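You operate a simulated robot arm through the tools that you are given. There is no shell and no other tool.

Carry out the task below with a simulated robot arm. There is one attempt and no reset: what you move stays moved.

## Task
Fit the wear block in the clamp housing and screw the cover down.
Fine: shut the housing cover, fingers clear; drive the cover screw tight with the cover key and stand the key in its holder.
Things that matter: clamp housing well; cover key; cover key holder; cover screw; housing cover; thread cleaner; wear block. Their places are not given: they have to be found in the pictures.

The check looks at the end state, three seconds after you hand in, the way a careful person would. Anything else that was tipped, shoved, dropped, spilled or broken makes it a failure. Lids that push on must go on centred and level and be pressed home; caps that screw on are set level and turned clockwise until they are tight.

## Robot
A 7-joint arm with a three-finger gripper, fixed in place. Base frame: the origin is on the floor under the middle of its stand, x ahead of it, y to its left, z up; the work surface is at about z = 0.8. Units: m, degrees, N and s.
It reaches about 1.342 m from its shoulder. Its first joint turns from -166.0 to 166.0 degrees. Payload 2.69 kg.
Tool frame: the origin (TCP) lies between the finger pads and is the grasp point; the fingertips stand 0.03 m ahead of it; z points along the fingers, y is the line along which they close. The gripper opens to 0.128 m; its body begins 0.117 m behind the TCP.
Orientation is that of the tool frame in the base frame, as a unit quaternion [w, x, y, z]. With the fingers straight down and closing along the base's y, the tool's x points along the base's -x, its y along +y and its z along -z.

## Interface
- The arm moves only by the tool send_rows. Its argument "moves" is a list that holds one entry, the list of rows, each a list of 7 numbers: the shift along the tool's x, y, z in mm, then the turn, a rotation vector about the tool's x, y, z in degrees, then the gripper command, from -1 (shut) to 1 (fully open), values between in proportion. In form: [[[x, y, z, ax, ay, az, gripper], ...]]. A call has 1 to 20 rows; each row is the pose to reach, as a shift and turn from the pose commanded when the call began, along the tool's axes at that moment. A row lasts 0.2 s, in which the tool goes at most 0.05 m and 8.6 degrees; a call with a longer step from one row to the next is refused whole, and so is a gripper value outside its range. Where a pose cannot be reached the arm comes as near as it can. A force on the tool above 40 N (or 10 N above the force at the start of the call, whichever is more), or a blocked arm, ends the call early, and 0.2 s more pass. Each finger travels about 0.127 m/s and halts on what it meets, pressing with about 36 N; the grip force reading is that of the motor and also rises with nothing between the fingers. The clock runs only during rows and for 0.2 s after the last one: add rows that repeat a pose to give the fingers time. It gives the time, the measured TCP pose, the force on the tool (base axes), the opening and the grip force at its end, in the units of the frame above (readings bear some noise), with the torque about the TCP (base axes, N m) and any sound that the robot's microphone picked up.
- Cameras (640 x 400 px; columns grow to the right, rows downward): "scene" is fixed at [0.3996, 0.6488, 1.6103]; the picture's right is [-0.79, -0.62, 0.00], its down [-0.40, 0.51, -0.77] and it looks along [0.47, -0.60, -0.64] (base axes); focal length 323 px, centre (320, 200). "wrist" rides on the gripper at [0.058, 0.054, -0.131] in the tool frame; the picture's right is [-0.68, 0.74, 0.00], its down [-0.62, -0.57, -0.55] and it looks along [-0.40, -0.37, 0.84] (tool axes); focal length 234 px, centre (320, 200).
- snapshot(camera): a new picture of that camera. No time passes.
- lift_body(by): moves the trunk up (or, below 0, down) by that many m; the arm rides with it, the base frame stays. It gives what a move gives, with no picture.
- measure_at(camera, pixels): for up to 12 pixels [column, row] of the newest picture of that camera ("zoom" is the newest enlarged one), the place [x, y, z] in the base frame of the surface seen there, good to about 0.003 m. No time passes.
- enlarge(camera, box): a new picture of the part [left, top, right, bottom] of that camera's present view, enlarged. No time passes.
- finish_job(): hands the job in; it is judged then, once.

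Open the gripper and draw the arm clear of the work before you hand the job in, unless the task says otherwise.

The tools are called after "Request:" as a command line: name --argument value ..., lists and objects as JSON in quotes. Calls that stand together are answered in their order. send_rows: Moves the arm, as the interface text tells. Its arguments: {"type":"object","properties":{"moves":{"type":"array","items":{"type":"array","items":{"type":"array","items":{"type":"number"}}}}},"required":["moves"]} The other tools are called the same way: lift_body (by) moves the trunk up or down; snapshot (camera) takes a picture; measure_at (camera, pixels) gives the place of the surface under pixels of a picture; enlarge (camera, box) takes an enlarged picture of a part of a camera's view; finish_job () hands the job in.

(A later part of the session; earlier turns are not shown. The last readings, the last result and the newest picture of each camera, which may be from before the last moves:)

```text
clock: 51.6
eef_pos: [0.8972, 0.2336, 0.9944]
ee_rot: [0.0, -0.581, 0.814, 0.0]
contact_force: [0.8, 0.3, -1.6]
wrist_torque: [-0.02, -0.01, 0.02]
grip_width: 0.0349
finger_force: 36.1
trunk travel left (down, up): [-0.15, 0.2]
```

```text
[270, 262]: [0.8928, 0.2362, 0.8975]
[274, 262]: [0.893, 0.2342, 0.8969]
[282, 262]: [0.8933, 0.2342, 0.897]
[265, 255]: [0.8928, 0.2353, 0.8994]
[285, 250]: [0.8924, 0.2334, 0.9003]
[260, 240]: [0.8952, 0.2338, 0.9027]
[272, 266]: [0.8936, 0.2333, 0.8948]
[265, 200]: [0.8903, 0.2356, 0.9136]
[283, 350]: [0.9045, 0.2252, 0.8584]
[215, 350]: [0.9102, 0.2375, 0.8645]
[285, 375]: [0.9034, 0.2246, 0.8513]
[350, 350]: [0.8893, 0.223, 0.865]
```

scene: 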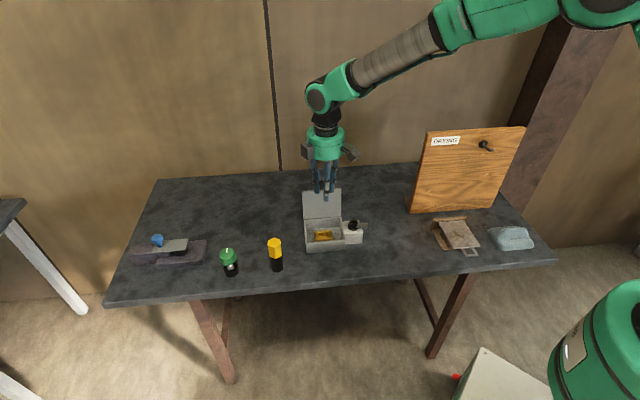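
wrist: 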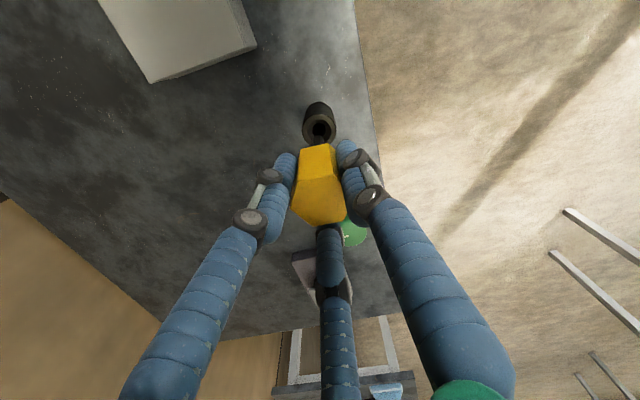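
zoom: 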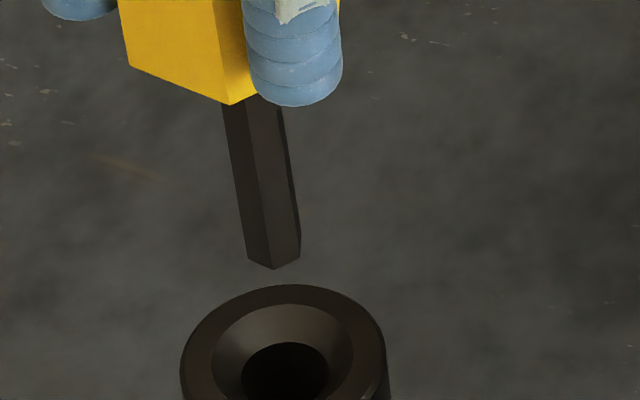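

The bit tip is about 99 mm below the TCP. I'll raise 20 mm, carry the key over the screw at (0.787,-0.0177) and turn -23° so the hex phases match (10.5° → about 33.5°).

Request:
send_rows --moves '[[[0, 0, -20, 0, 0, 0, -1], [34, 3, -20, 0, 0, -3, -1], [69, 5, -20, 0, 0, -6, -1], [103, 8, -20, 0, 0, -9, -1], [137, 11, -20, 0, 0, -12, -1], [171, 13, -20, 0, 0, -15, -1], [206, 16, -20, 0, 0, -18, -1], [240, 18, -20, 0, 0, -21, -1], [274, 21, -20, 0, 0, -23, -1], [274, 21, -20, 0, 0, -23, -1], [274, 21, -20, 0, 0, -23, -1]]]'

Request:
snapshot --camera "wrist"

Request:
enlarge --camera "scene" --box '[310, 170, 390, 250]'

```text
clock: 54.0
eef_pos: [0.7883, -0.0168, 1.0135]
ee_rot: [0.0, 0.732, -0.682, 0.0]
contact_force: [-0.1, -0.1, -0.3]
wrist_torque: [-0.01, 0.0, -0.04]
grip_width: 0.0348
finger_force: 35.9
trunk travel left (down, up): [-0.15, 0.2]
```

```text
taken
```

wrist: 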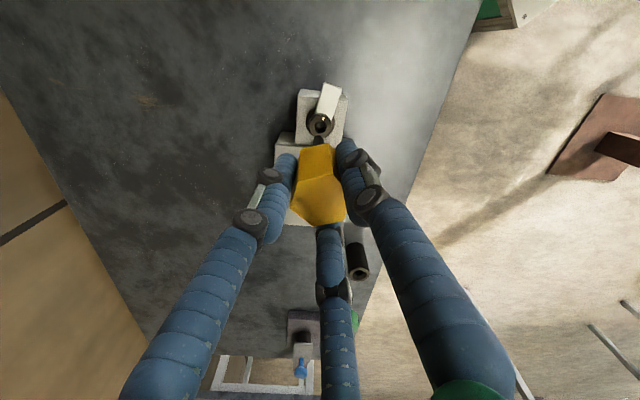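

```text
5.00 times, centred on (350, 210) of scene
```

zoom: 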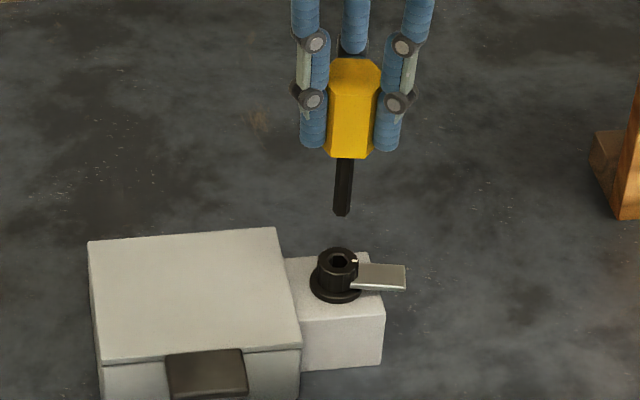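

The bit hangs above the screw in both views. I'll lower 28 mm and check alignment closely.

Request:
send_rows --moves '[[[0, 0, 14, 0, 0, 0, -1], [0, 0, 28, 0, 0, 0, -1], [0, 0, 28, 0, 0, 0, -1], [0, 0, 28, 0, 0, 0, -1]]]'

Request:
enlarge --camera "scene" --box '[336, 200, 372, 236]'

Request:
enlarge --camera "wrist" --box '[290, 70, 360, 160]'

```text
clock: 55.0
eef_pos: [0.7885, -0.0175, 0.9853]
ee_rot: [0.0, 0.731, -0.682, 0.0]
contact_force: [0.3, -0.1, -0.5]
wrist_torque: [0.0, -0.02, 0.0]
grip_width: 0.0347
finger_force: 36.4
trunk travel left (down, up): [-0.15, 0.2]
```

```text
11.11 times, centred on (354, 218) of scene
```

zoom: 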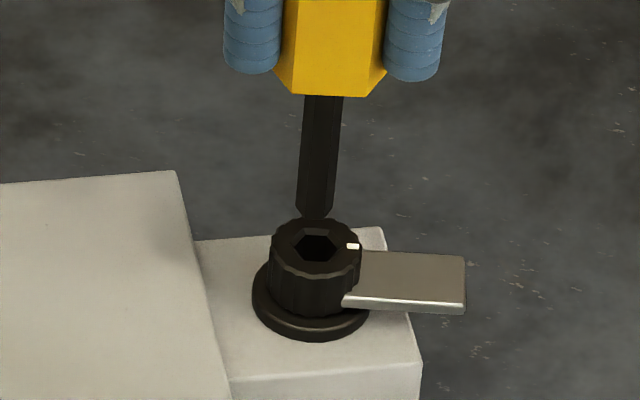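

```text
4.44 times, centred on (325, 115) of wrist
```

zoom: 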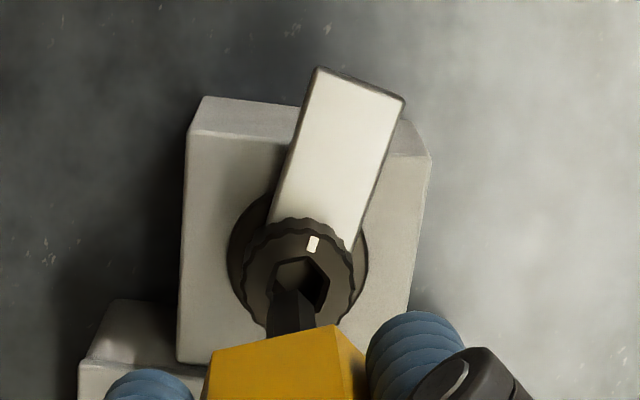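

The bit is a couple of mm off the socket centre by eye. I'll enlarge both views further to refine the offset.

Request:
enlarge --camera "wrist" --box '[305, 118, 335, 148]'

Request:
enlarge --camera "scene" --box '[345, 210, 365, 226]'

```text
13.33 times, centred on (320, 133) of wrist
```

zoom: 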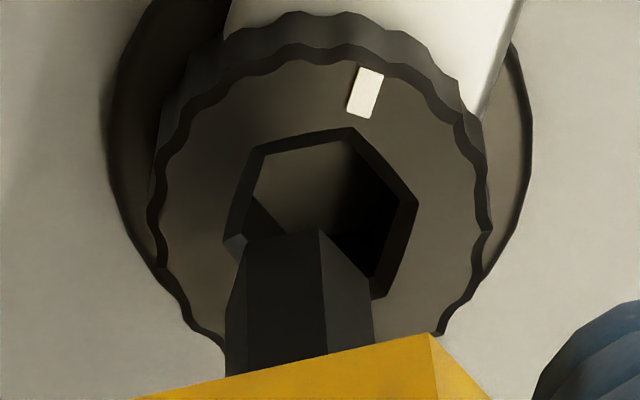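

```text
16.00 times, centred on (355, 218) of scene
```

zoom: 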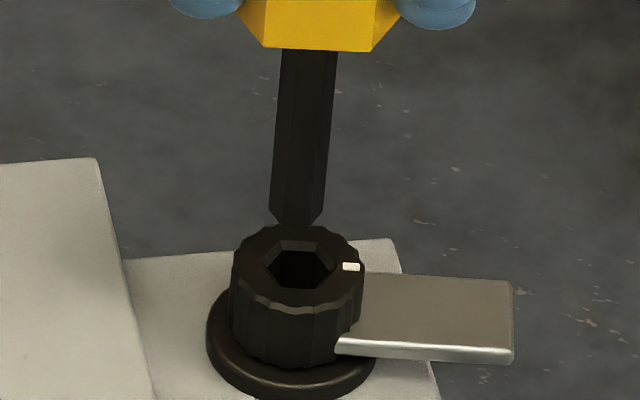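

From the close views the bit tip must move about (-2.8,+0.3) mm in base and turn about 1.7° more CCW; the phase is otherwise right. I'll apply that and lower 5 mm, then recheck.

Request:
send_rows --moves '[[[-0.5, 2.8, 0, 0, 0, -1.7, -1], [-0.5, 2.8, 5, 0, 0, -1.7, -1], [-0.5, 2.8, 5, 0, 0, -1.7, -1], [-0.5, 2.8, 5, 0, 0, -1.7, -1]]]'

Request:
enlarge --camera "wrist" --box '[305, 118, 335, 148]'

Request:
enlarge --camera "scene" --box '[345, 210, 365, 226]'

```text
clock: 56.0
eef_pos: [0.7847, -0.0181, 0.9805]
ee_rot: [-0.001, 0.741, -0.671, 0.0]
contact_force: [0.4, 0.3, -1.2]
wrist_torque: [0.01, 0.0, 0.01]
grip_width: 0.035
finger_force: 36.2
trunk travel left (down, up): [-0.15, 0.2]
```

```text
13.33 times, centred on (320, 133) of wrist
```

zoom: 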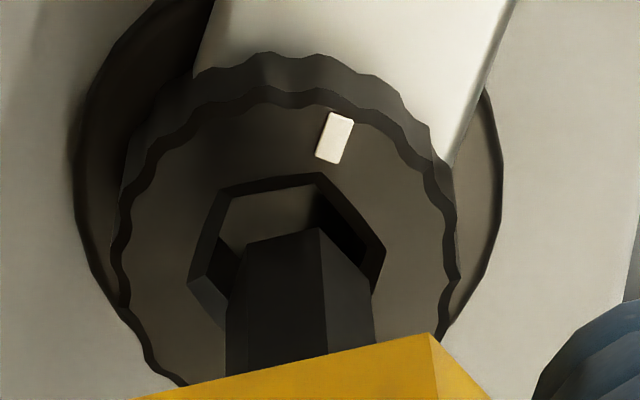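

```text
16.00 times, centred on (355, 218) of scene
```

zoom: 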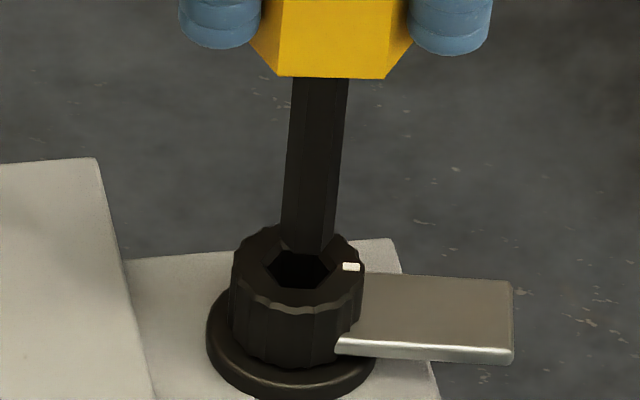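

The tip is now within about 0.7 mm and in phase. I'll apply the last small shift and lower 10 mm to start the bit into the socket, watching the force.

Request:
send_rows --moves '[[[0, -0.7, 0, 0, 0, 0, -1], [0, -0.7, 4, 0, 0, 0, -1], [0, -0.7, 7, 0, 0, 0, -1], [0, -0.7, 9, 0, 0, 0, -1], [0, -0.7, 11, 0, 0, 0, -1], [0, -0.7, 11, 0, 0, 0, -1]]]'

Request:
enlarge --camera "wrist" --box '[305, 118, 335, 148]'

Request:
enlarge --camera "scene" --box '[345, 210, 365, 226]'

```text
clock: 57.4
eef_pos: [0.7875, -0.0163, 0.97]
ee_rot: [0.0, 0.741, -0.671, -0.001]
contact_force: [-0.2, -0.2, -0.7]
wrist_torque: [0.01, 0.0, 0.0]
grip_width: 0.0347
finger_force: 35.6
trunk travel left (down, up): [-0.15, 0.2]
```

```text
13.33 times, centred on (320, 133) of wrist
```

zoom: 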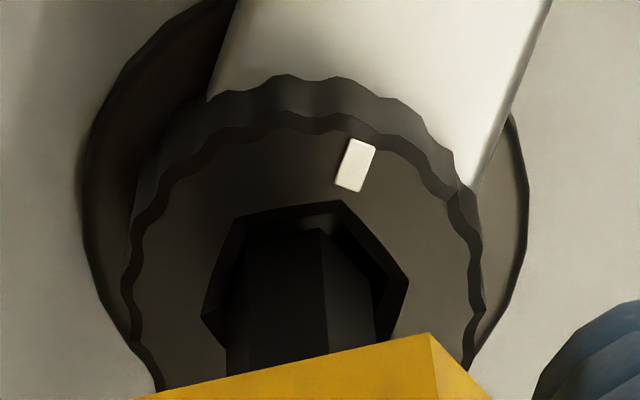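

```text
16.00 times, centred on (355, 218) of scene
```

zoom: 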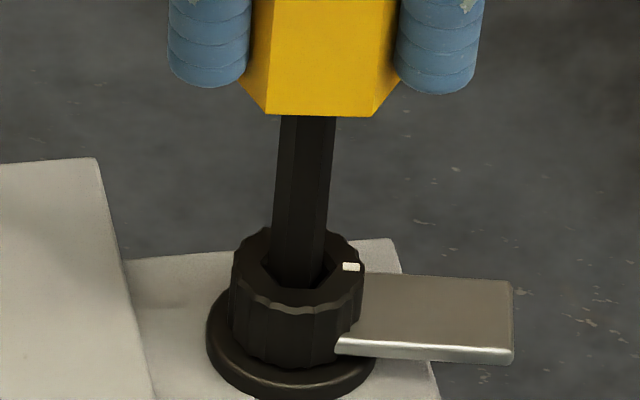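

The tip is at the mouth with no contact; it looks ~0.9 mm off again. I'll shift (-0.8,+0.2) mm and lower 3 mm.

Request:
send_rows --moves '[[[-0.3, 0.8, 0, 0, 0, 0, -1], [-0.3, 0.8, 1, 0, 0, 0, -1], [-0.3, 0.8, 2, 0, 0, 0, -1], [-0.3, 0.8, 3, 0, 0, 0, -1], [-0.3, 0.8, 3, 0, 0, 0, -1]]]'

Request:
enlarge --camera "wrist" --box '[305, 118, 335, 148]'

Request:
enlarge --camera "scene" --box '[345, 210, 365, 226]'

```text
clock: 58.6
eef_pos: [0.7855, -0.018, 0.9663]
ee_rot: [0.0, 0.741, -0.671, 0.0]
contact_force: [0.4, -1.5, -1.7]
wrist_torque: [-0.09, -0.08, 0.0]
grip_width: 0.0349
finger_force: 36.2
trunk travel left (down, up): [-0.15, 0.2]
```

```text
13.33 times, centred on (320, 133) of wrist
```

zoom: 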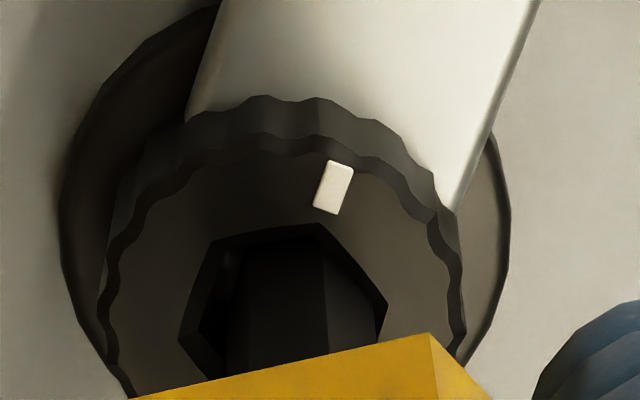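

```text
16.00 times, centred on (355, 218) of scene
```

zoom: 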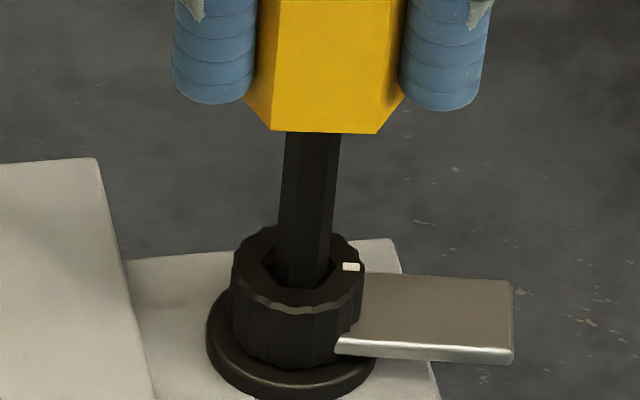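

Light lateral contact only, and the tip is about 4 mm into the mouth. I'll go on down 4 mm with a 0.4 mm correction back, watching forces.

Request:
send_rows --moves '[[[0.1, -0.4, 1, 0, 0, 0, -1], [0.1, -0.4, 2, 0, 0, 0, -1], [0.1, -0.4, 3, 0, 0, 0, -1], [0.1, -0.4, 4, 0, 0, 0, -1], [0.1, -0.4, 4, 0, 0, 0, -1]]]'

Request:
enlarge --camera "wrist" --box '[305, 118, 335, 148]'

Request:
enlarge --camera "scene" --box '[345, 205, 365, 230]'

```text
clock: 59.8
eef_pos: [0.7848, -0.0165, 0.9621]
ee_rot: [0.0, 0.742, -0.671, 0.0]
contact_force: [0.1, 0.0, -1.0]
wrist_torque: [0.02, 0.0, 0.02]
grip_width: 0.0349
finger_force: 36.0
trunk travel left (down, up): [-0.15, 0.2]
```

```text
13.33 times, centred on (320, 133) of wrist
```

zoom: 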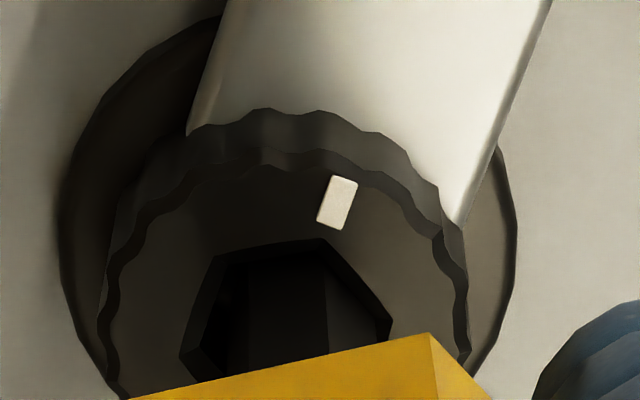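

```text
16.00 times, centred on (355, 218) of scene
```

zoom: 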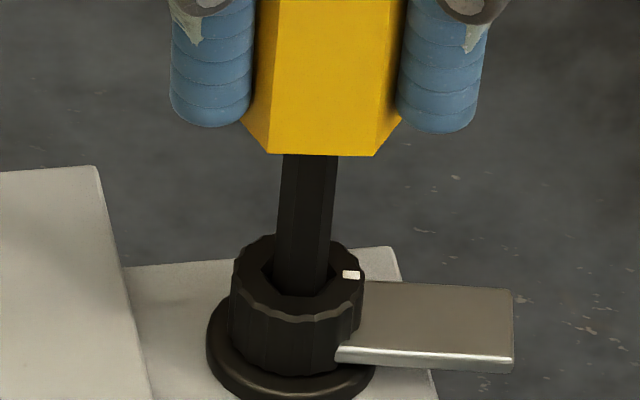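

It went 4 mm deeper with no resistance. I'll continue down in 1 mm steps until it bottoms.

Request:
send_rows --moves '[[[0, 0, 1, 0, 0, 0, -1], [0, 0, 2, 0, 0, 0, -1], [0, 0, 3, 0, 0, 0, -1], [0, 0, 4, 0, 0, 0, -1], [0, 0, 4, 0, 0, 0, -1]]]'

Request:
enlarge --camera "scene" --box '[345, 205, 365, 230]'

```text
clock: 61.0
eef_pos: [0.7846, -0.0172, 0.9596]
ee_rot: [0.0, 0.742, -0.671, 0.001]
contact_force: [-5.6, 2.1, 11.5]
wrist_torque: [0.16, 0.53, -0.03]
grip_width: 0.0348
finger_force: 36.2
trunk travel left (down, up): [-0.15, 0.2]
```

```text
16.00 times, centred on (355, 218) of scene
```

zoom: 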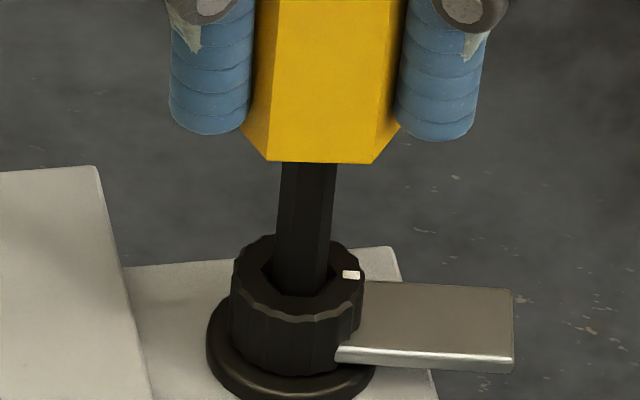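

The bit has bottomed in the socket (11.5 N, ~11 mm deep). I'll ease up 2 mm and try a first clockwise turn of 16°, watching the white mark and torque.

Request:
send_rows --moves '[[[0, 0.2, -2, 0, 0, 0, -1], [0, 0.2, -2, 0, 0, 4, -1], [0, 0.2, -2, 0, 0, 8, -1], [0, 0.2, -2, 0, 0, 12, -1], [0, 0.2, -2, 0, 0, 16, -1], [0, 0.2, -2, 0, 0, 16, -1]]]'

Request:
enlarge --camera "scene" --box '[345, 205, 365, 230]'

Request:
snapshot --camera "wrist"

```text
clock: 62.4
eef_pos: [0.7859, -0.0176, 0.9598]
ee_rot: [0.001, -0.641, 0.768, 0.0]
contact_force: [3.9, 2.3, -0.8]
wrist_torque: [0.04, -0.35, 0.03]
grip_width: 0.0348
finger_force: 36.2
trunk travel left (down, up): [-0.15, 0.2]
```

```text
16.00 times, centred on (355, 218) of scene
```

zoom: 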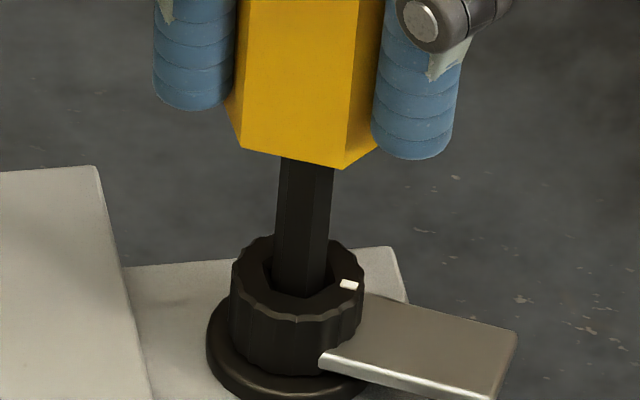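

```text
taken
```

wrist: 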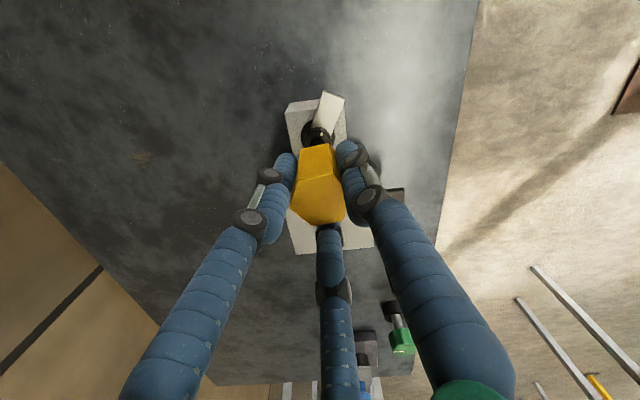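

The screw and its plate turn with the key at low torque. I'll continue clockwise by 60°.

Request:
send_rows --moves '[[[0, 0, 0, 0, 0, 6, -1], [0, 0, 0, 0, 0, 12, -1], [0, 0, 0, 0, 0, 18, -1], [0, 0, 0, 0, 0, 24, -1], [0, 0, 0, 0, 0, 30, -1], [0, 0, 0, 0, 0, 36, -1], [0, 0, 0, 0, 0, 42, -1], [0, 0, 0, 0, 0, 48, -1], [0, 0, 0, 0, 0, 54, -1], [0, 0, 0, 0, 0, 60, -1], [0, 0, 0, 0, 0, 60, -1]]]'

Request:
enlarge --camera "scene" --box '[335, 200, 375, 240]'

Request:
snapshot --camera "wrist"

```text
clock: 64.8
eef_pos: [0.7859, -0.0179, 0.9605]
ee_rot: [0.0, -0.17, 0.985, 0.0]
contact_force: [23.0, 6.4, 2.4]
wrist_torque: [0.57, -1.31, 0.03]
grip_width: 0.0348
finger_force: 35.6
trunk travel left (down, up): [-0.15, 0.2]
```

```text
10.00 times, centred on (355, 220) of scene
```

zoom: 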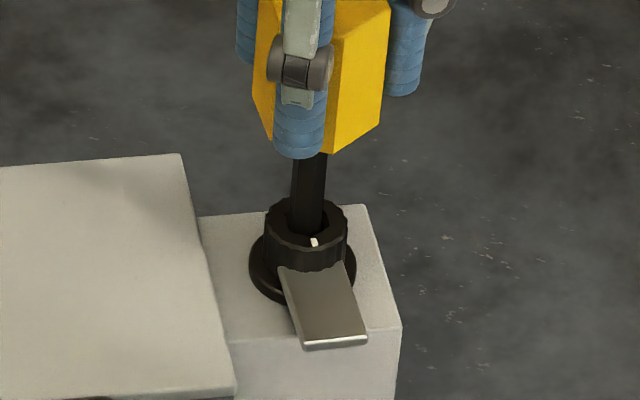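

```text
taken
```

wrist: 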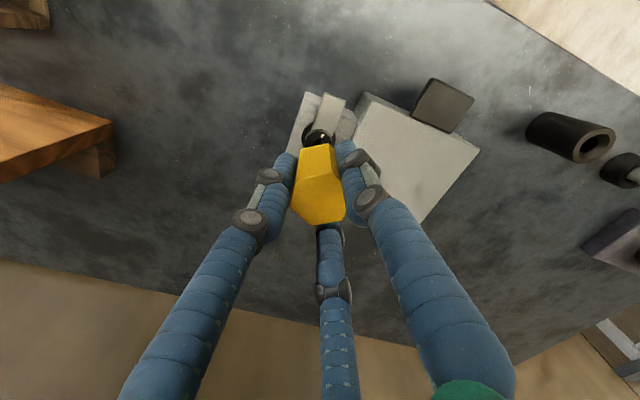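

The turn continues but a side force of 23 N in +x has built up, so I'll shift the tool about 1.5 mm toward +x to relieve it before turning on.

Request:
send_rows --moves '[[[-0.8, 0, 0, 0, 0, 0, -1], [-1.5, -0.1, 0, 0, 0, 0, -1], [-1.5, -0.1, 0, 0, 0, 0, -1]]]'

```text
clock: 65.6
eef_pos: [0.7876, -0.0174, 0.9609]
ee_rot: [0.001, -0.171, 0.985, -0.001]
contact_force: [13.0, -2.9, 8.9]
wrist_torque: [-0.38, -0.36, 0.03]
grip_width: 0.0346
finger_force: 35.3
trunk travel left (down, up): [-0.15, 0.2]
```

The side force fell to 13 N; I'll shift another ~1.3 mm in +x.

Request:
send_rows --moves '[[[-0.6, -0.2, 0, 0, 0, 0, -1], [-1.2, -0.4, 0, 0, 0, 0, -1], [-1.2, -0.4, 0, 0, 0, 0, -1]]]'

Request:
enlarge --camera "scene" --box '[335, 195, 375, 240]'

```text
clock: 66.4
eef_pos: [0.7882, -0.0176, 0.9598]
ee_rot: [-0.001, -0.171, 0.985, -0.001]
contact_force: [3.1, -9.4, 8.3]
wrist_torque: [-1.01, 0.41, 0.0]
grip_width: 0.0346
finger_force: 36.0
trunk travel left (down, up): [-0.15, 0.2]
```

```text
8.89 times, centred on (355, 218) of scene
```

zoom: 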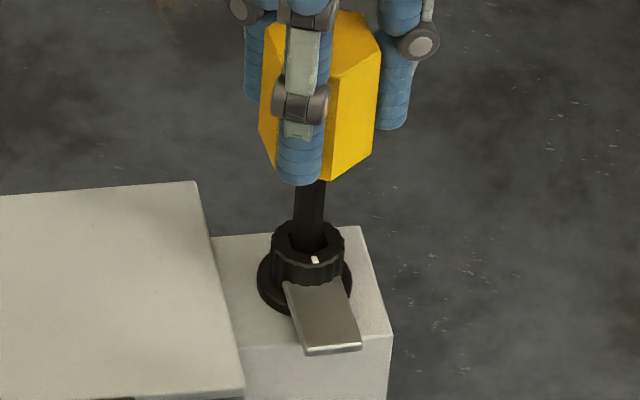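

Now mainly -9 N in y remains; I'll shift 1 mm in -y and ease up 0.7 mm.

Request:
send_rows --moves '[[[0.1, -0.5, -0.4, 0, 0, 0, -1], [0.15, -1.0, -0.7, 0, 0, 0, -1], [0.15, -1.0, -0.7, 0, 0, 0, -1]]]'

```text
clock: 67.2
eef_pos: [0.7874, -0.0169, 0.9607]
ee_rot: [-0.001, -0.171, 0.985, 0.0]
contact_force: [-1.6, -1.0, 2.8]
wrist_torque: [-0.09, 0.71, 0.0]
grip_width: 0.035
finger_force: 35.4
trunk travel left (down, up): [-0.15, 0.2]
```

Forces are now small; the correction shows the bit axis sits ~3 mm off the TCP, so I'll add a compensating arc while turning another 36°.

Request:
send_rows --moves '[[[-0.14, -0.28, 0, 0, 0, 6, -1], [-0.25, -0.57, 0, 0, 0, 12, -1], [-0.33, -0.87, 0, 0, 0, 18, -1], [-0.37, -1.17, 0, 0, 0, 24, -1], [-0.39, -1.48, 0, 0, 0, 30, -1], [-0.37, -1.79, 0, 0, 0, 36, -1], [-0.37, -1.79, 0, 0, 0, 36, -1]]]'

Request:
enlarge --camera "scene" --box '[335, 195, 375, 240]'

```text
clock: 68.8
eef_pos: [0.7891, -0.0203, 0.9612]
ee_rot: [0.001, 0.143, 0.99, 0.0]
contact_force: [-0.4, 4.4, 0.4]
wrist_torque: [0.35, 0.1, 0.0]
grip_width: 0.0344
finger_force: 35.8
trunk travel left (down, up): [-0.15, 0.2]
```

```text
8.89 times, centred on (355, 218) of scene
```

zoom: 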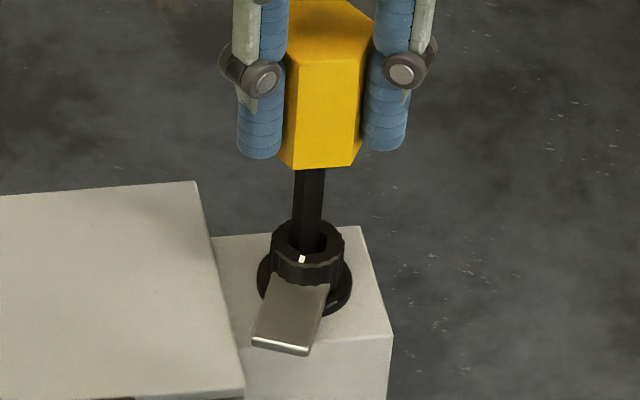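

The plate keeps swinging toward the lid with small forces. I'll turn a further 42° with the same compensation.

Request:
send_rows --moves '[[[-0.05, 0.01, 0, 0, 0, 6, -1], [-0.16, -0.28, 0, 0, 0, 12, -1], [-0.24, -0.58, 0, 0, 0, 18, -1], [-0.29, -0.88, 0, 0, 0, 24, -1], [-0.3, -1.19, 0, 0, 0, 30, -1], [-0.28, -1.5, 0, 0, 0, 36, -1], [-0.23, -1.8, 0, 0, 0, 42, -1], [-0.23, -1.8, 0, 0, 0, 42, -1]]]'

Request:
enlarge --camera "scene" --box '[335, 195, 375, 240]'

```text
clock: 70.6
eef_pos: [0.7878, -0.0203, 0.96]
ee_rot: [0.0, 0.487, 0.874, 0.0]
contact_force: [0.9, 11.2, 0.8]
wrist_torque: [0.99, 0.01, 0.01]
grip_width: 0.0343
finger_force: 36.2
trunk travel left (down, up): [-0.15, 0.2]
```

```text
8.89 times, centred on (355, 218) of scene
```

zoom: 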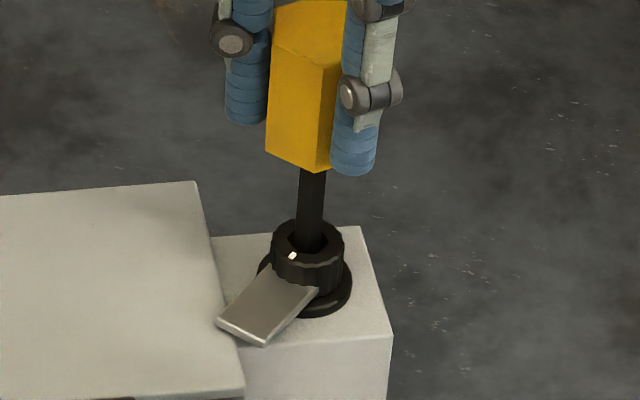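

The plate tip now overlaps the lid edge. Side force is 11 N in +y; I'll shift 1.2 mm toward +y and look at the wrist view to check the grip on the handle.

Request:
send_rows --moves '[[[0.5, 0.3, 0, 0, 0, 0, -1], [1.0, 0.6, 0, 0, 0, 0, -1], [1.0, 0.6, 0, 0, 0, 0, -1]]]'

Request:
snapshot --camera "wrist"

Request:
enlarge --camera "wrist" --box '[270, 80, 370, 240]'

```text
clock: 71.4
eef_pos: [0.7886, -0.0207, 0.9604]
ee_rot: [-0.001, 0.487, 0.874, 0.0]
contact_force: [-0.1, 0.1, 0.0]
wrist_torque: [-0.03, -0.02, 0.02]
grip_width: 0.0347
finger_force: 36.2
trunk travel left (down, up): [-0.15, 0.2]
```

```text
taken
```

wrist: 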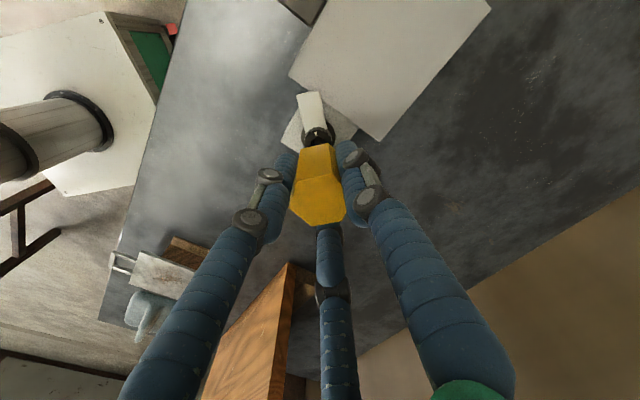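

```text
2.50 times, centred on (320, 160) of wrist
```

zoom: 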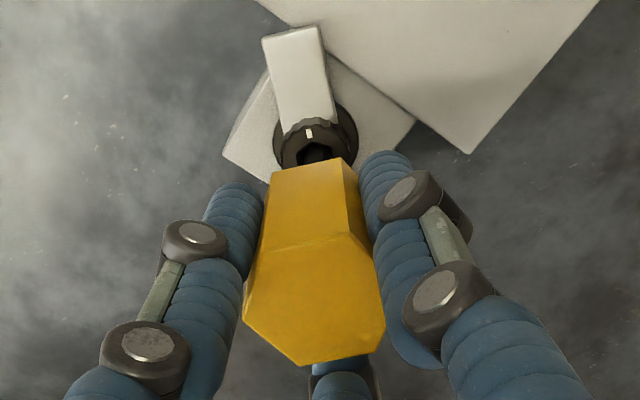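

The handle sits in the fingers as before. I'll zoom on the socket to see how the bit sits in it now.

Request:
enlarge --camera "wrist" --box '[300, 118, 340, 148]'

Request:
enlarge --camera "scene" --box '[340, 210, 370, 236]'

```text
13.33 times, centred on (320, 133) of wrist
```

zoom: 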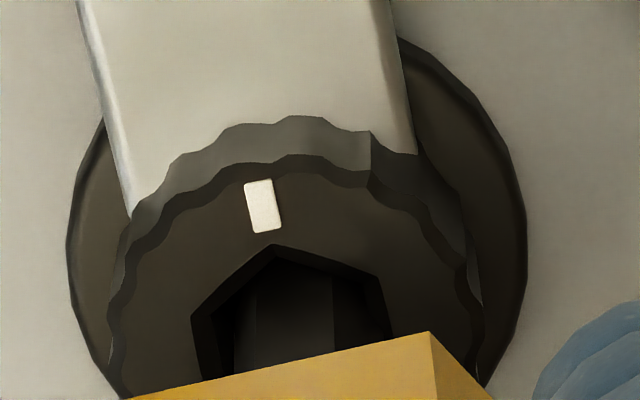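

```text
15.38 times, centred on (355, 223) of scene
```

zoom: 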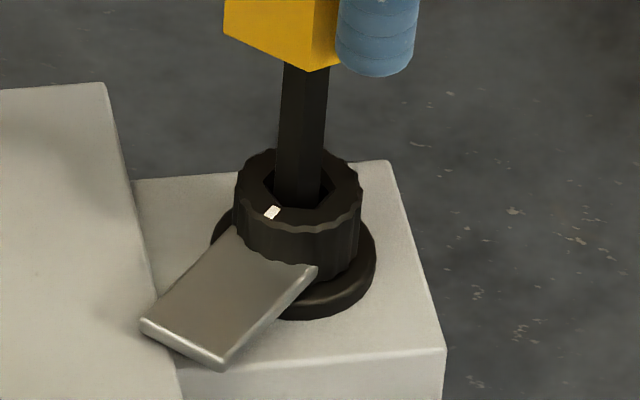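

The bit lags within the socket slop (corners now near the socket flats), so I need to see whether the screw still follows. I'll seat the key 2 mm deeper and turn 24° more, then compare the plate.

Request:
send_rows --moves '[[[0, 0, 1, 0, 0, 0, -1], [0, 0, 2, 0, 0, 0, -1], [-0.14, -0.23, 2, 0, 0, 8, -1], [-0.25, -0.47, 2, 0, 0, 16, -1], [-0.32, -0.72, 2, 0, 0, 24, -1], [-0.32, -0.72, 2, 0, 0, 24, -1]]]'

Request:
enlarge --camera "scene" --box '[340, 210, 370, 236]'

Request:
enlarge --camera "wrist" --box '[300, 118, 340, 148]'

```text
clock: 72.8
eef_pos: [0.7885, -0.0197, 0.9595]
ee_rot: [0.001, 0.658, 0.753, 0.001]
contact_force: [2.5, 0.8, 2.3]
wrist_torque: [0.14, -0.18, 0.01]
grip_width: 0.0349
finger_force: 36.6
trunk travel left (down, up): [-0.15, 0.2]
```

```text
15.38 times, centred on (355, 223) of scene
```

zoom: 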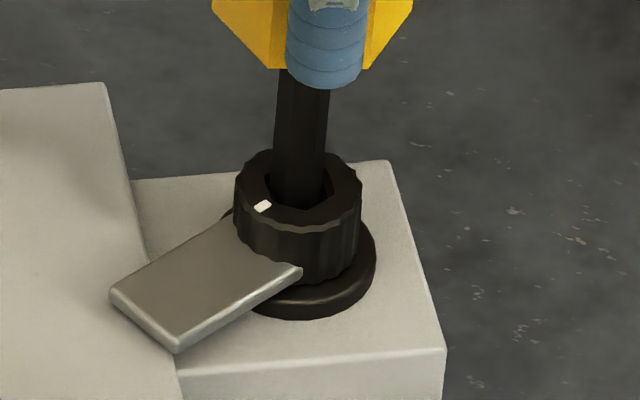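

```text
13.33 times, centred on (320, 133) of wrist
```

zoom: 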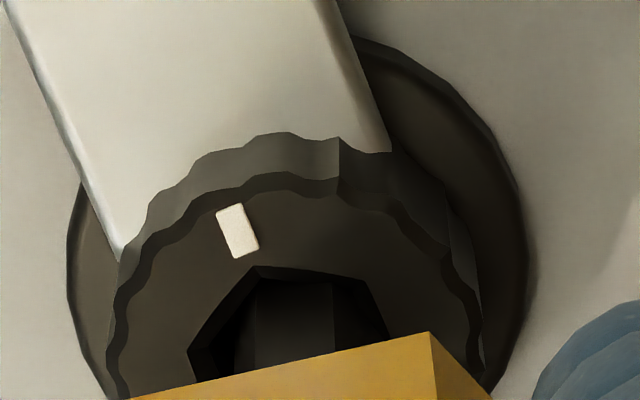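

The plate followed only part of that turn, so the bit may be slipping. I'll look closely at the socket and measure heights to judge how deep the bit really is.

Request:
enlarge --camera "scene" --box '[349, 215, 359, 227]'

Request:
measure_at --camera "zoom" --pixels '[[300, 100], [320, 150], [318, 180], [305, 190], [250, 200], [370, 200], [310, 240], [260, 170], [360, 170], [240, 260], [200, 330], [310, 215]]'

Request:
enlarge --camera "wrist" --box '[308, 130, 334, 148]'

```text
16.00 times, centred on (354, 221) of scene
```

zoom: 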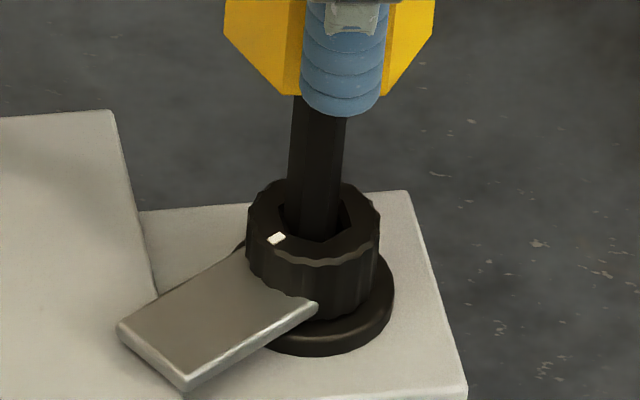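

```text
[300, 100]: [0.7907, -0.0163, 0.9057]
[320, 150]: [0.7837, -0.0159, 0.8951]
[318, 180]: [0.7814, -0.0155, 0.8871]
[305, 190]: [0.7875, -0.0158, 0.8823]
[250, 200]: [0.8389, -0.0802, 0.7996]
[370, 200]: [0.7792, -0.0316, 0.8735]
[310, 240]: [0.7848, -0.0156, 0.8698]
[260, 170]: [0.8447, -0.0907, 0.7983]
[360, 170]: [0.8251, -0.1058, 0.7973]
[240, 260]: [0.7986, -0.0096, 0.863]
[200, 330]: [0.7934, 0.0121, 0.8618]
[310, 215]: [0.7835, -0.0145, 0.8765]
```

```text
16.00 times, centred on (321, 139) of wrist
```

zoom: 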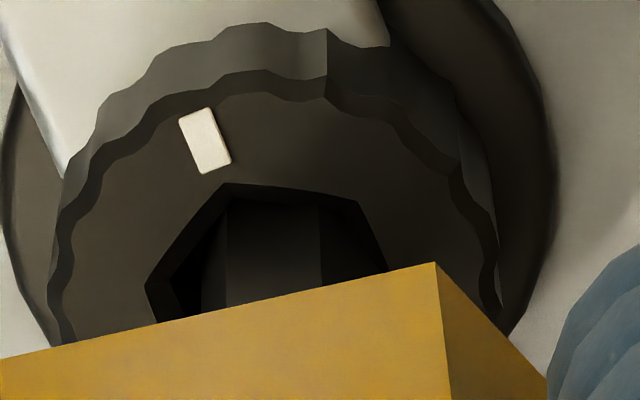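

The plate tracked the key exactly for the first 76° and then only partly, so the bit has lost its phase in the socket (about 38° out). I'll withdraw the key 22 mm straight up and look at both hexes again.

Request:
send_rows --moves '[[[0, 0, -4, 0, 0, 0, -1], [0, 0, -10, 0, 0, 0, -1], [0, 0, -16, 0, 0, 0, -1], [0, 0, -24, 0, 0, 0, -1], [0, 0, -24, 0, 0, 0, -1]]]'

Request:
enlarge --camera "wrist" --box '[300, 113, 340, 148]'

Request:
enlarge --camera "scene" --box '[345, 205, 365, 230]'

```text
clock: 74.0
eef_pos: [0.7877, -0.022, 0.9823]
ee_rot: [0.001, 0.658, 0.753, -0.001]
contact_force: [0.2, -0.4, -1.4]
wrist_torque: [0.01, 0.01, 0.02]
grip_width: 0.0347
finger_force: 36.1
trunk travel left (down, up): [-0.15, 0.2]
```

```text
11.43 times, centred on (320, 130) of wrist
```

zoom: 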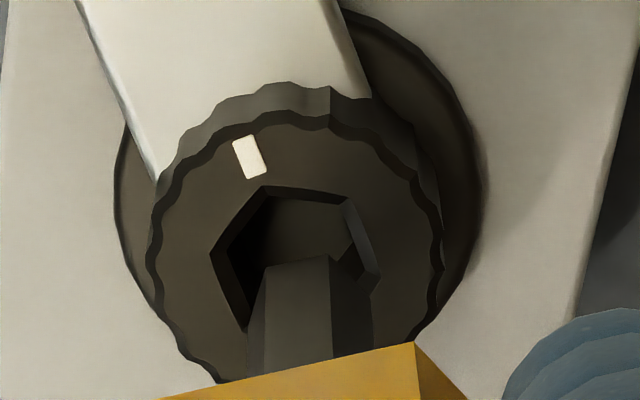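

```text
16.00 times, centred on (355, 218) of scene
```

zoom: 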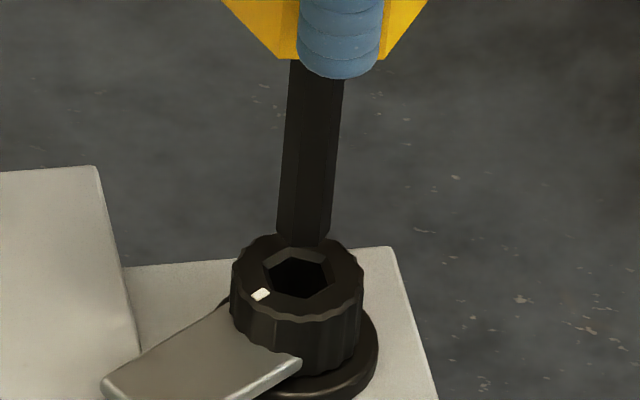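

Clear view: the socket corners are about 41.5° CCW of the bit's. I'll swing the key back CCW by 101.5° in the air (same phase +60°) to regain turning range, shifting to keep the tip over the socket.

Request:
send_rows --moves '[[[0.2, 0, 0, 0, 0, -7.8, -1], [0.5, 0.1, 0, 0, 0, -15.6, -1], [0.7, 0.1, 0, 0, 0, -23.4, -1], [0.9, 0.1, 0, 0, 0, -31.2, -1], [1.2, 0.2, 0, 0, 0, -39, -1], [1.4, 0.2, 0, 0, 0, -46.8, -1], [1.6, 0.3, 0, 0, 0, -54.6, -1], [1.9, 0.3, 0, 0, 0, -62.4, -1], [2.1, 0.3, 0, 0, 0, -70.2, -1], [2.4, 0.4, 0, 0, 0, -78, -1], [2.6, 0.4, 0, 0, 0, -85.8, -1], [2.8, 0.45, 0, 0, 0, -93.6, -1], [3.06, 0.49, 0, 0, 0, -101.5, -1], [3.06, 0.49, 0, 0, 0, -101.5, -1], [3.06, 0.49, 0, 0, 0, -101.5, -1]]]'

Request:
enlarge --camera "wrist" --box '[300, 113, 340, 148]'

Request:
enlarge --camera "scene" --box '[345, 205, 365, 230]'

```text
clock: 77.2
eef_pos: [0.7886, -0.0182, 0.9821]
ee_rot: [0.0, -0.167, 0.986, 0.0]
contact_force: [-1.4, 0.6, -1.0]
wrist_torque: [0.0, 0.02, -0.01]
grip_width: 0.0346
finger_force: 36.1
trunk travel left (down, up): [-0.15, 0.2]
```

```text
11.43 times, centred on (320, 130) of wrist
```

zoom: 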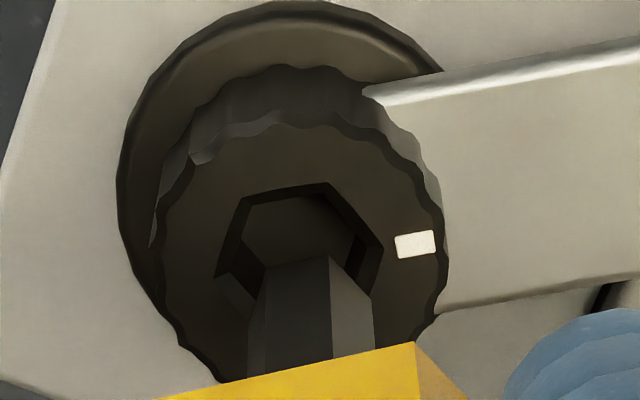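

```text
16.00 times, centred on (355, 218) of scene
```

zoom: 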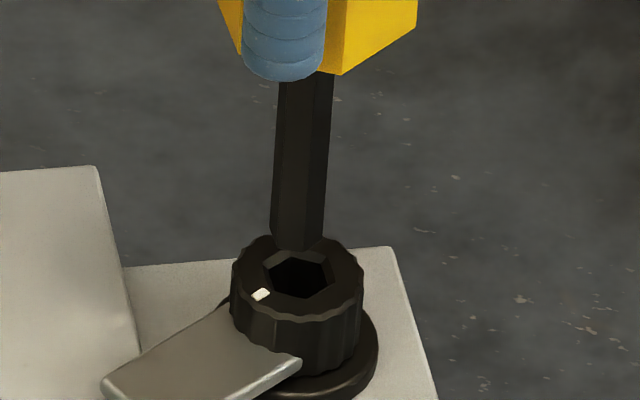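

The phases now match to about 1°. The tip needs about (-1.2,-0.5) mm; I'll apply it, lower 6 mm and check again.

Request:
send_rows --moves '[[[0.7, 0, 0, 0, 0, 0, -1], [1.3, -0.1, 3, 0, 0, 0, -1], [1.3, -0.1, 6, 0, 0, 0, -1], [1.3, -0.1, 6, 0, 0, 0, -1], [1.3, -0.1, 6, 0, 0, 0, -1]]]'

Request:
enlarge --camera "wrist" --box '[305, 118, 335, 148]'

Request:
enlarge --camera "scene" --box '[345, 205, 365, 230]'

```text
clock: 78.4
eef_pos: [0.7874, -0.0182, 0.9756]
ee_rot: [0.0, -0.167, 0.986, 0.001]
contact_force: [0.9, 0.7, -0.9]
wrist_torque: [-0.02, -0.01, -0.01]
grip_width: 0.0347
finger_force: 36.0
trunk travel left (down, up): [-0.15, 0.2]
```

```text
13.33 times, centred on (320, 133) of wrist
```

zoom: 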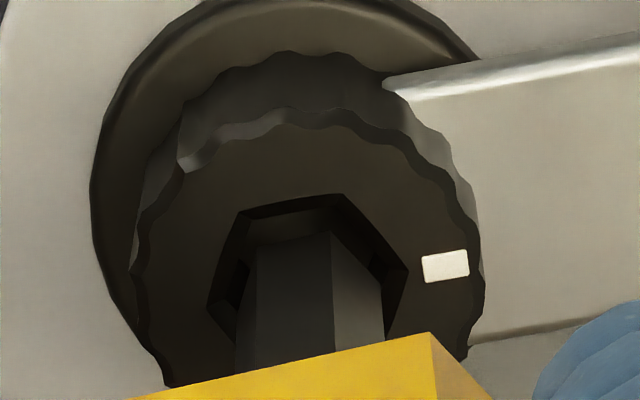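

```text
16.00 times, centred on (355, 218) of scene
```

zoom: 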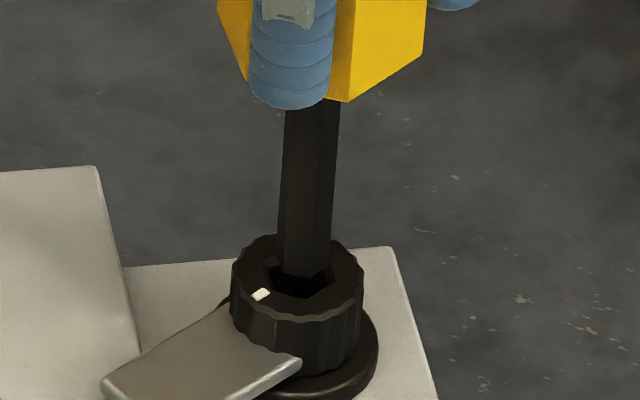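

Both views show the bit aligned within half a millimetre. I'll lower 12 mm in 2 mm steps into the socket.

Request:
send_rows --moves '[[[0, 0, 2, 0, 0, 0, -1], [0, 0, 4, 0, 0, 0, -1], [0, 0, 6, 0, 0, 0, -1], [0, 0, 8, 0, 0, 0, -1], [0, 0, 10, 0, 0, 0, -1], [0, 0, 12, 0, 0, 0, -1], [0, 0, 12, 0, 0, 0, -1]]]'

Request:
enlarge --camera "wrist" --box '[305, 118, 335, 148]'

Request:
enlarge --camera "scene" --box '[345, 205, 365, 230]'

```text
clock: 80.0
eef_pos: [0.7877, -0.0177, 0.9654]
ee_rot: [0.001, -0.167, 0.986, -0.001]
contact_force: [0.4, -0.2, 0.1]
wrist_torque: [0.0, -0.02, 0.01]
grip_width: 0.0349
finger_force: 36.3
trunk travel left (down, up): [-0.15, 0.2]
```

```text
13.33 times, centred on (320, 133) of wrist
```

zoom: 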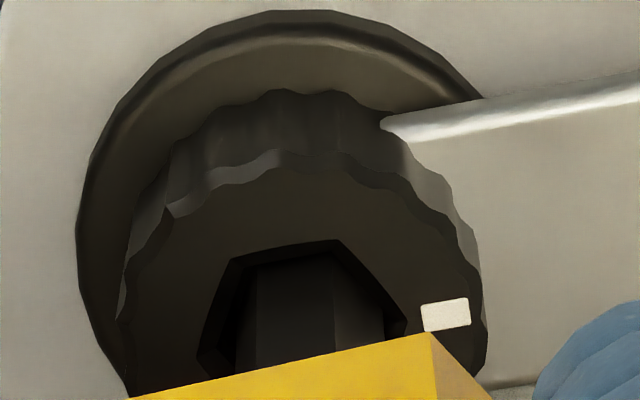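

```text
16.00 times, centred on (355, 218) of scene
```

zoom: 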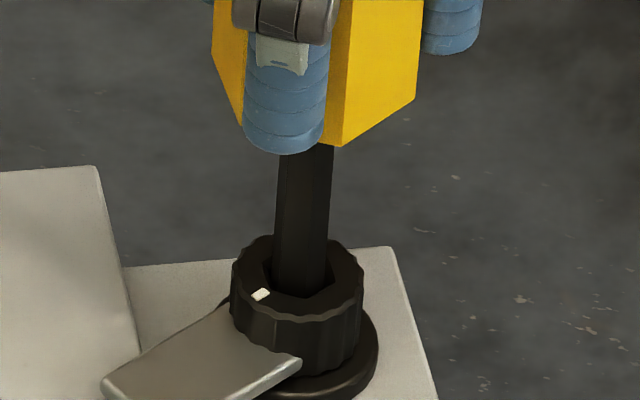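

No contact force yet at z 0.9654. I'll continue down until a firm seat shows.

Request:
send_rows --moves '[[[0, 0, 1, 0, 0, 0, -1], [0, 0, 2, 0, 0, 0, -1], [0, 0, 3, 0, 0, 0, -1], [0, 0, 4, 0, 0, 0, -1], [0, 0, 5, 0, 0, 0, -1], [0, 0, 5, 0, 0, 0, -1]]]'

Request:
enlarge --camera "wrist" --box '[305, 118, 335, 148]'

```text
clock: 81.4
eef_pos: [0.7877, -0.018, 0.9585]
ee_rot: [0.0, -0.166, 0.986, 0.0]
contact_force: [-0.4, 0.2, -1.7]
wrist_torque: [0.03, 0.03, 0.0]
grip_width: 0.0347
finger_force: 36.0
trunk travel left (down, up): [-0.15, 0.2]
```

```text
13.33 times, centred on (320, 133) of wrist
```

zoom: 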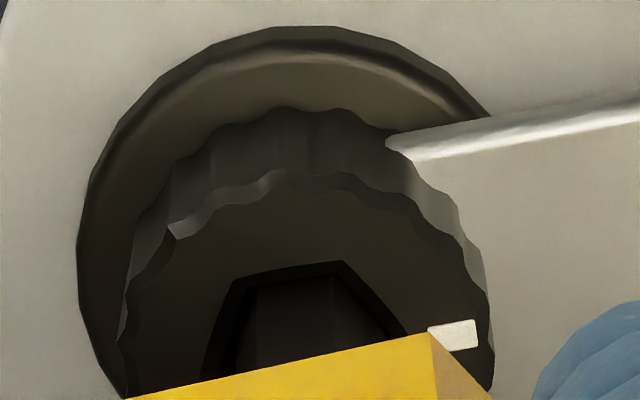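

Now it is already lower than where it stopped before, with no force: earlier it was not fully seated. I'll keep lowering in 1 mm steps.

Request:
send_rows --moves '[[[0, 0, 1, 0, 0, 0, -1], [0, 0, 2, 0, 0, 0, -1], [0, 0, 3, 0, 0, 0, -1], [0, 0, 4, 0, 0, 0, -1], [0, 0, 5, 0, 0, 0, -1], [0, 0, 5, 0, 0, 0, -1]]]'

Request:
enlarge --camera "scene" --box '[345, 205, 365, 230]'

```text
clock: 82.8
eef_pos: [0.7876, -0.018, 0.9562]
ee_rot: [0.003, -0.167, 0.986, -0.001]
contact_force: [-3.6, 0.3, 28.8]
wrist_torque: [0.0, 0.16, 0.0]
grip_width: 0.0347
finger_force: 36.1
trunk travel left (down, up): [-0.15, 0.2]
```

```text
16.00 times, centred on (355, 218) of scene
```

zoom: 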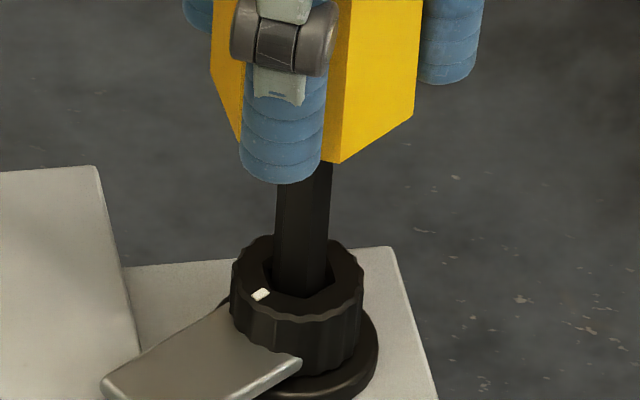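

Now it is truly bottomed (29 N, z 0.956). I'll ease the press by 2.5 mm of command and turn clockwise 36° with compensation, then check the plate.

Request:
send_rows --moves '[[[0, 0, -2.5, 0, 0, 0, -1], [-0.1, -0.19, -2.5, 0, 0, 6, -1], [-0.17, -0.38, -2.5, 0, 0, 12, -1], [-0.23, -0.58, -2.5, 0, 0, 18, -1], [-0.26, -0.79, -2.5, 0, 0, 24, -1], [-0.27, -1.0, -2.5, 0, 0, 30, -1], [-0.26, -1.21, -2.5, 0, 0, 36, -1], [-0.26, -1.21, -2.5, 0, 0, 36, -1]]]'

Request:
enlarge --camera "scene" --box '[340, 205, 370, 235]'

Request:
enlarge --camera "wrist" --box '[305, 118, 335, 148]'

```text
clock: 84.6
eef_pos: [0.7891, -0.019, 0.9555]
ee_rot: [-0.001, 0.147, 0.989, 0.001]
contact_force: [0.0, 3.9, 0.7]
wrist_torque: [0.26, 0.05, 0.51]
grip_width: 0.035
finger_force: 36.4
trunk travel left (down, up): [-0.15, 0.2]
```

```text
13.33 times, centred on (355, 220) of scene
```

zoom: 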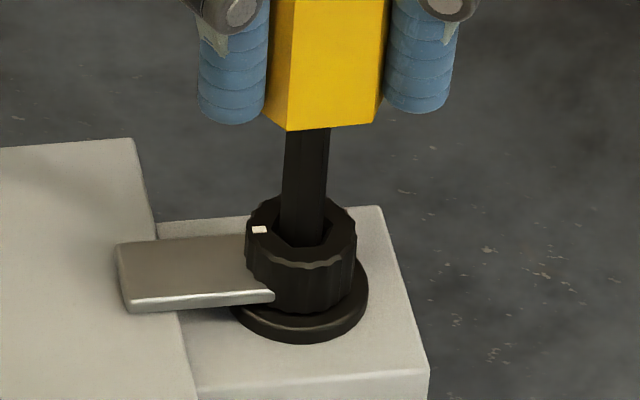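

```text
13.33 times, centred on (320, 133) of wrist
```

zoom: 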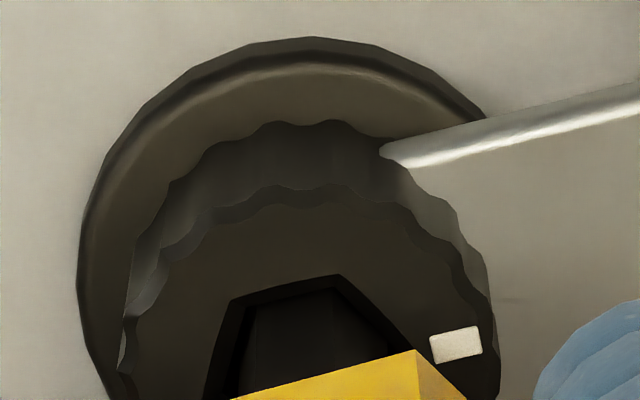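

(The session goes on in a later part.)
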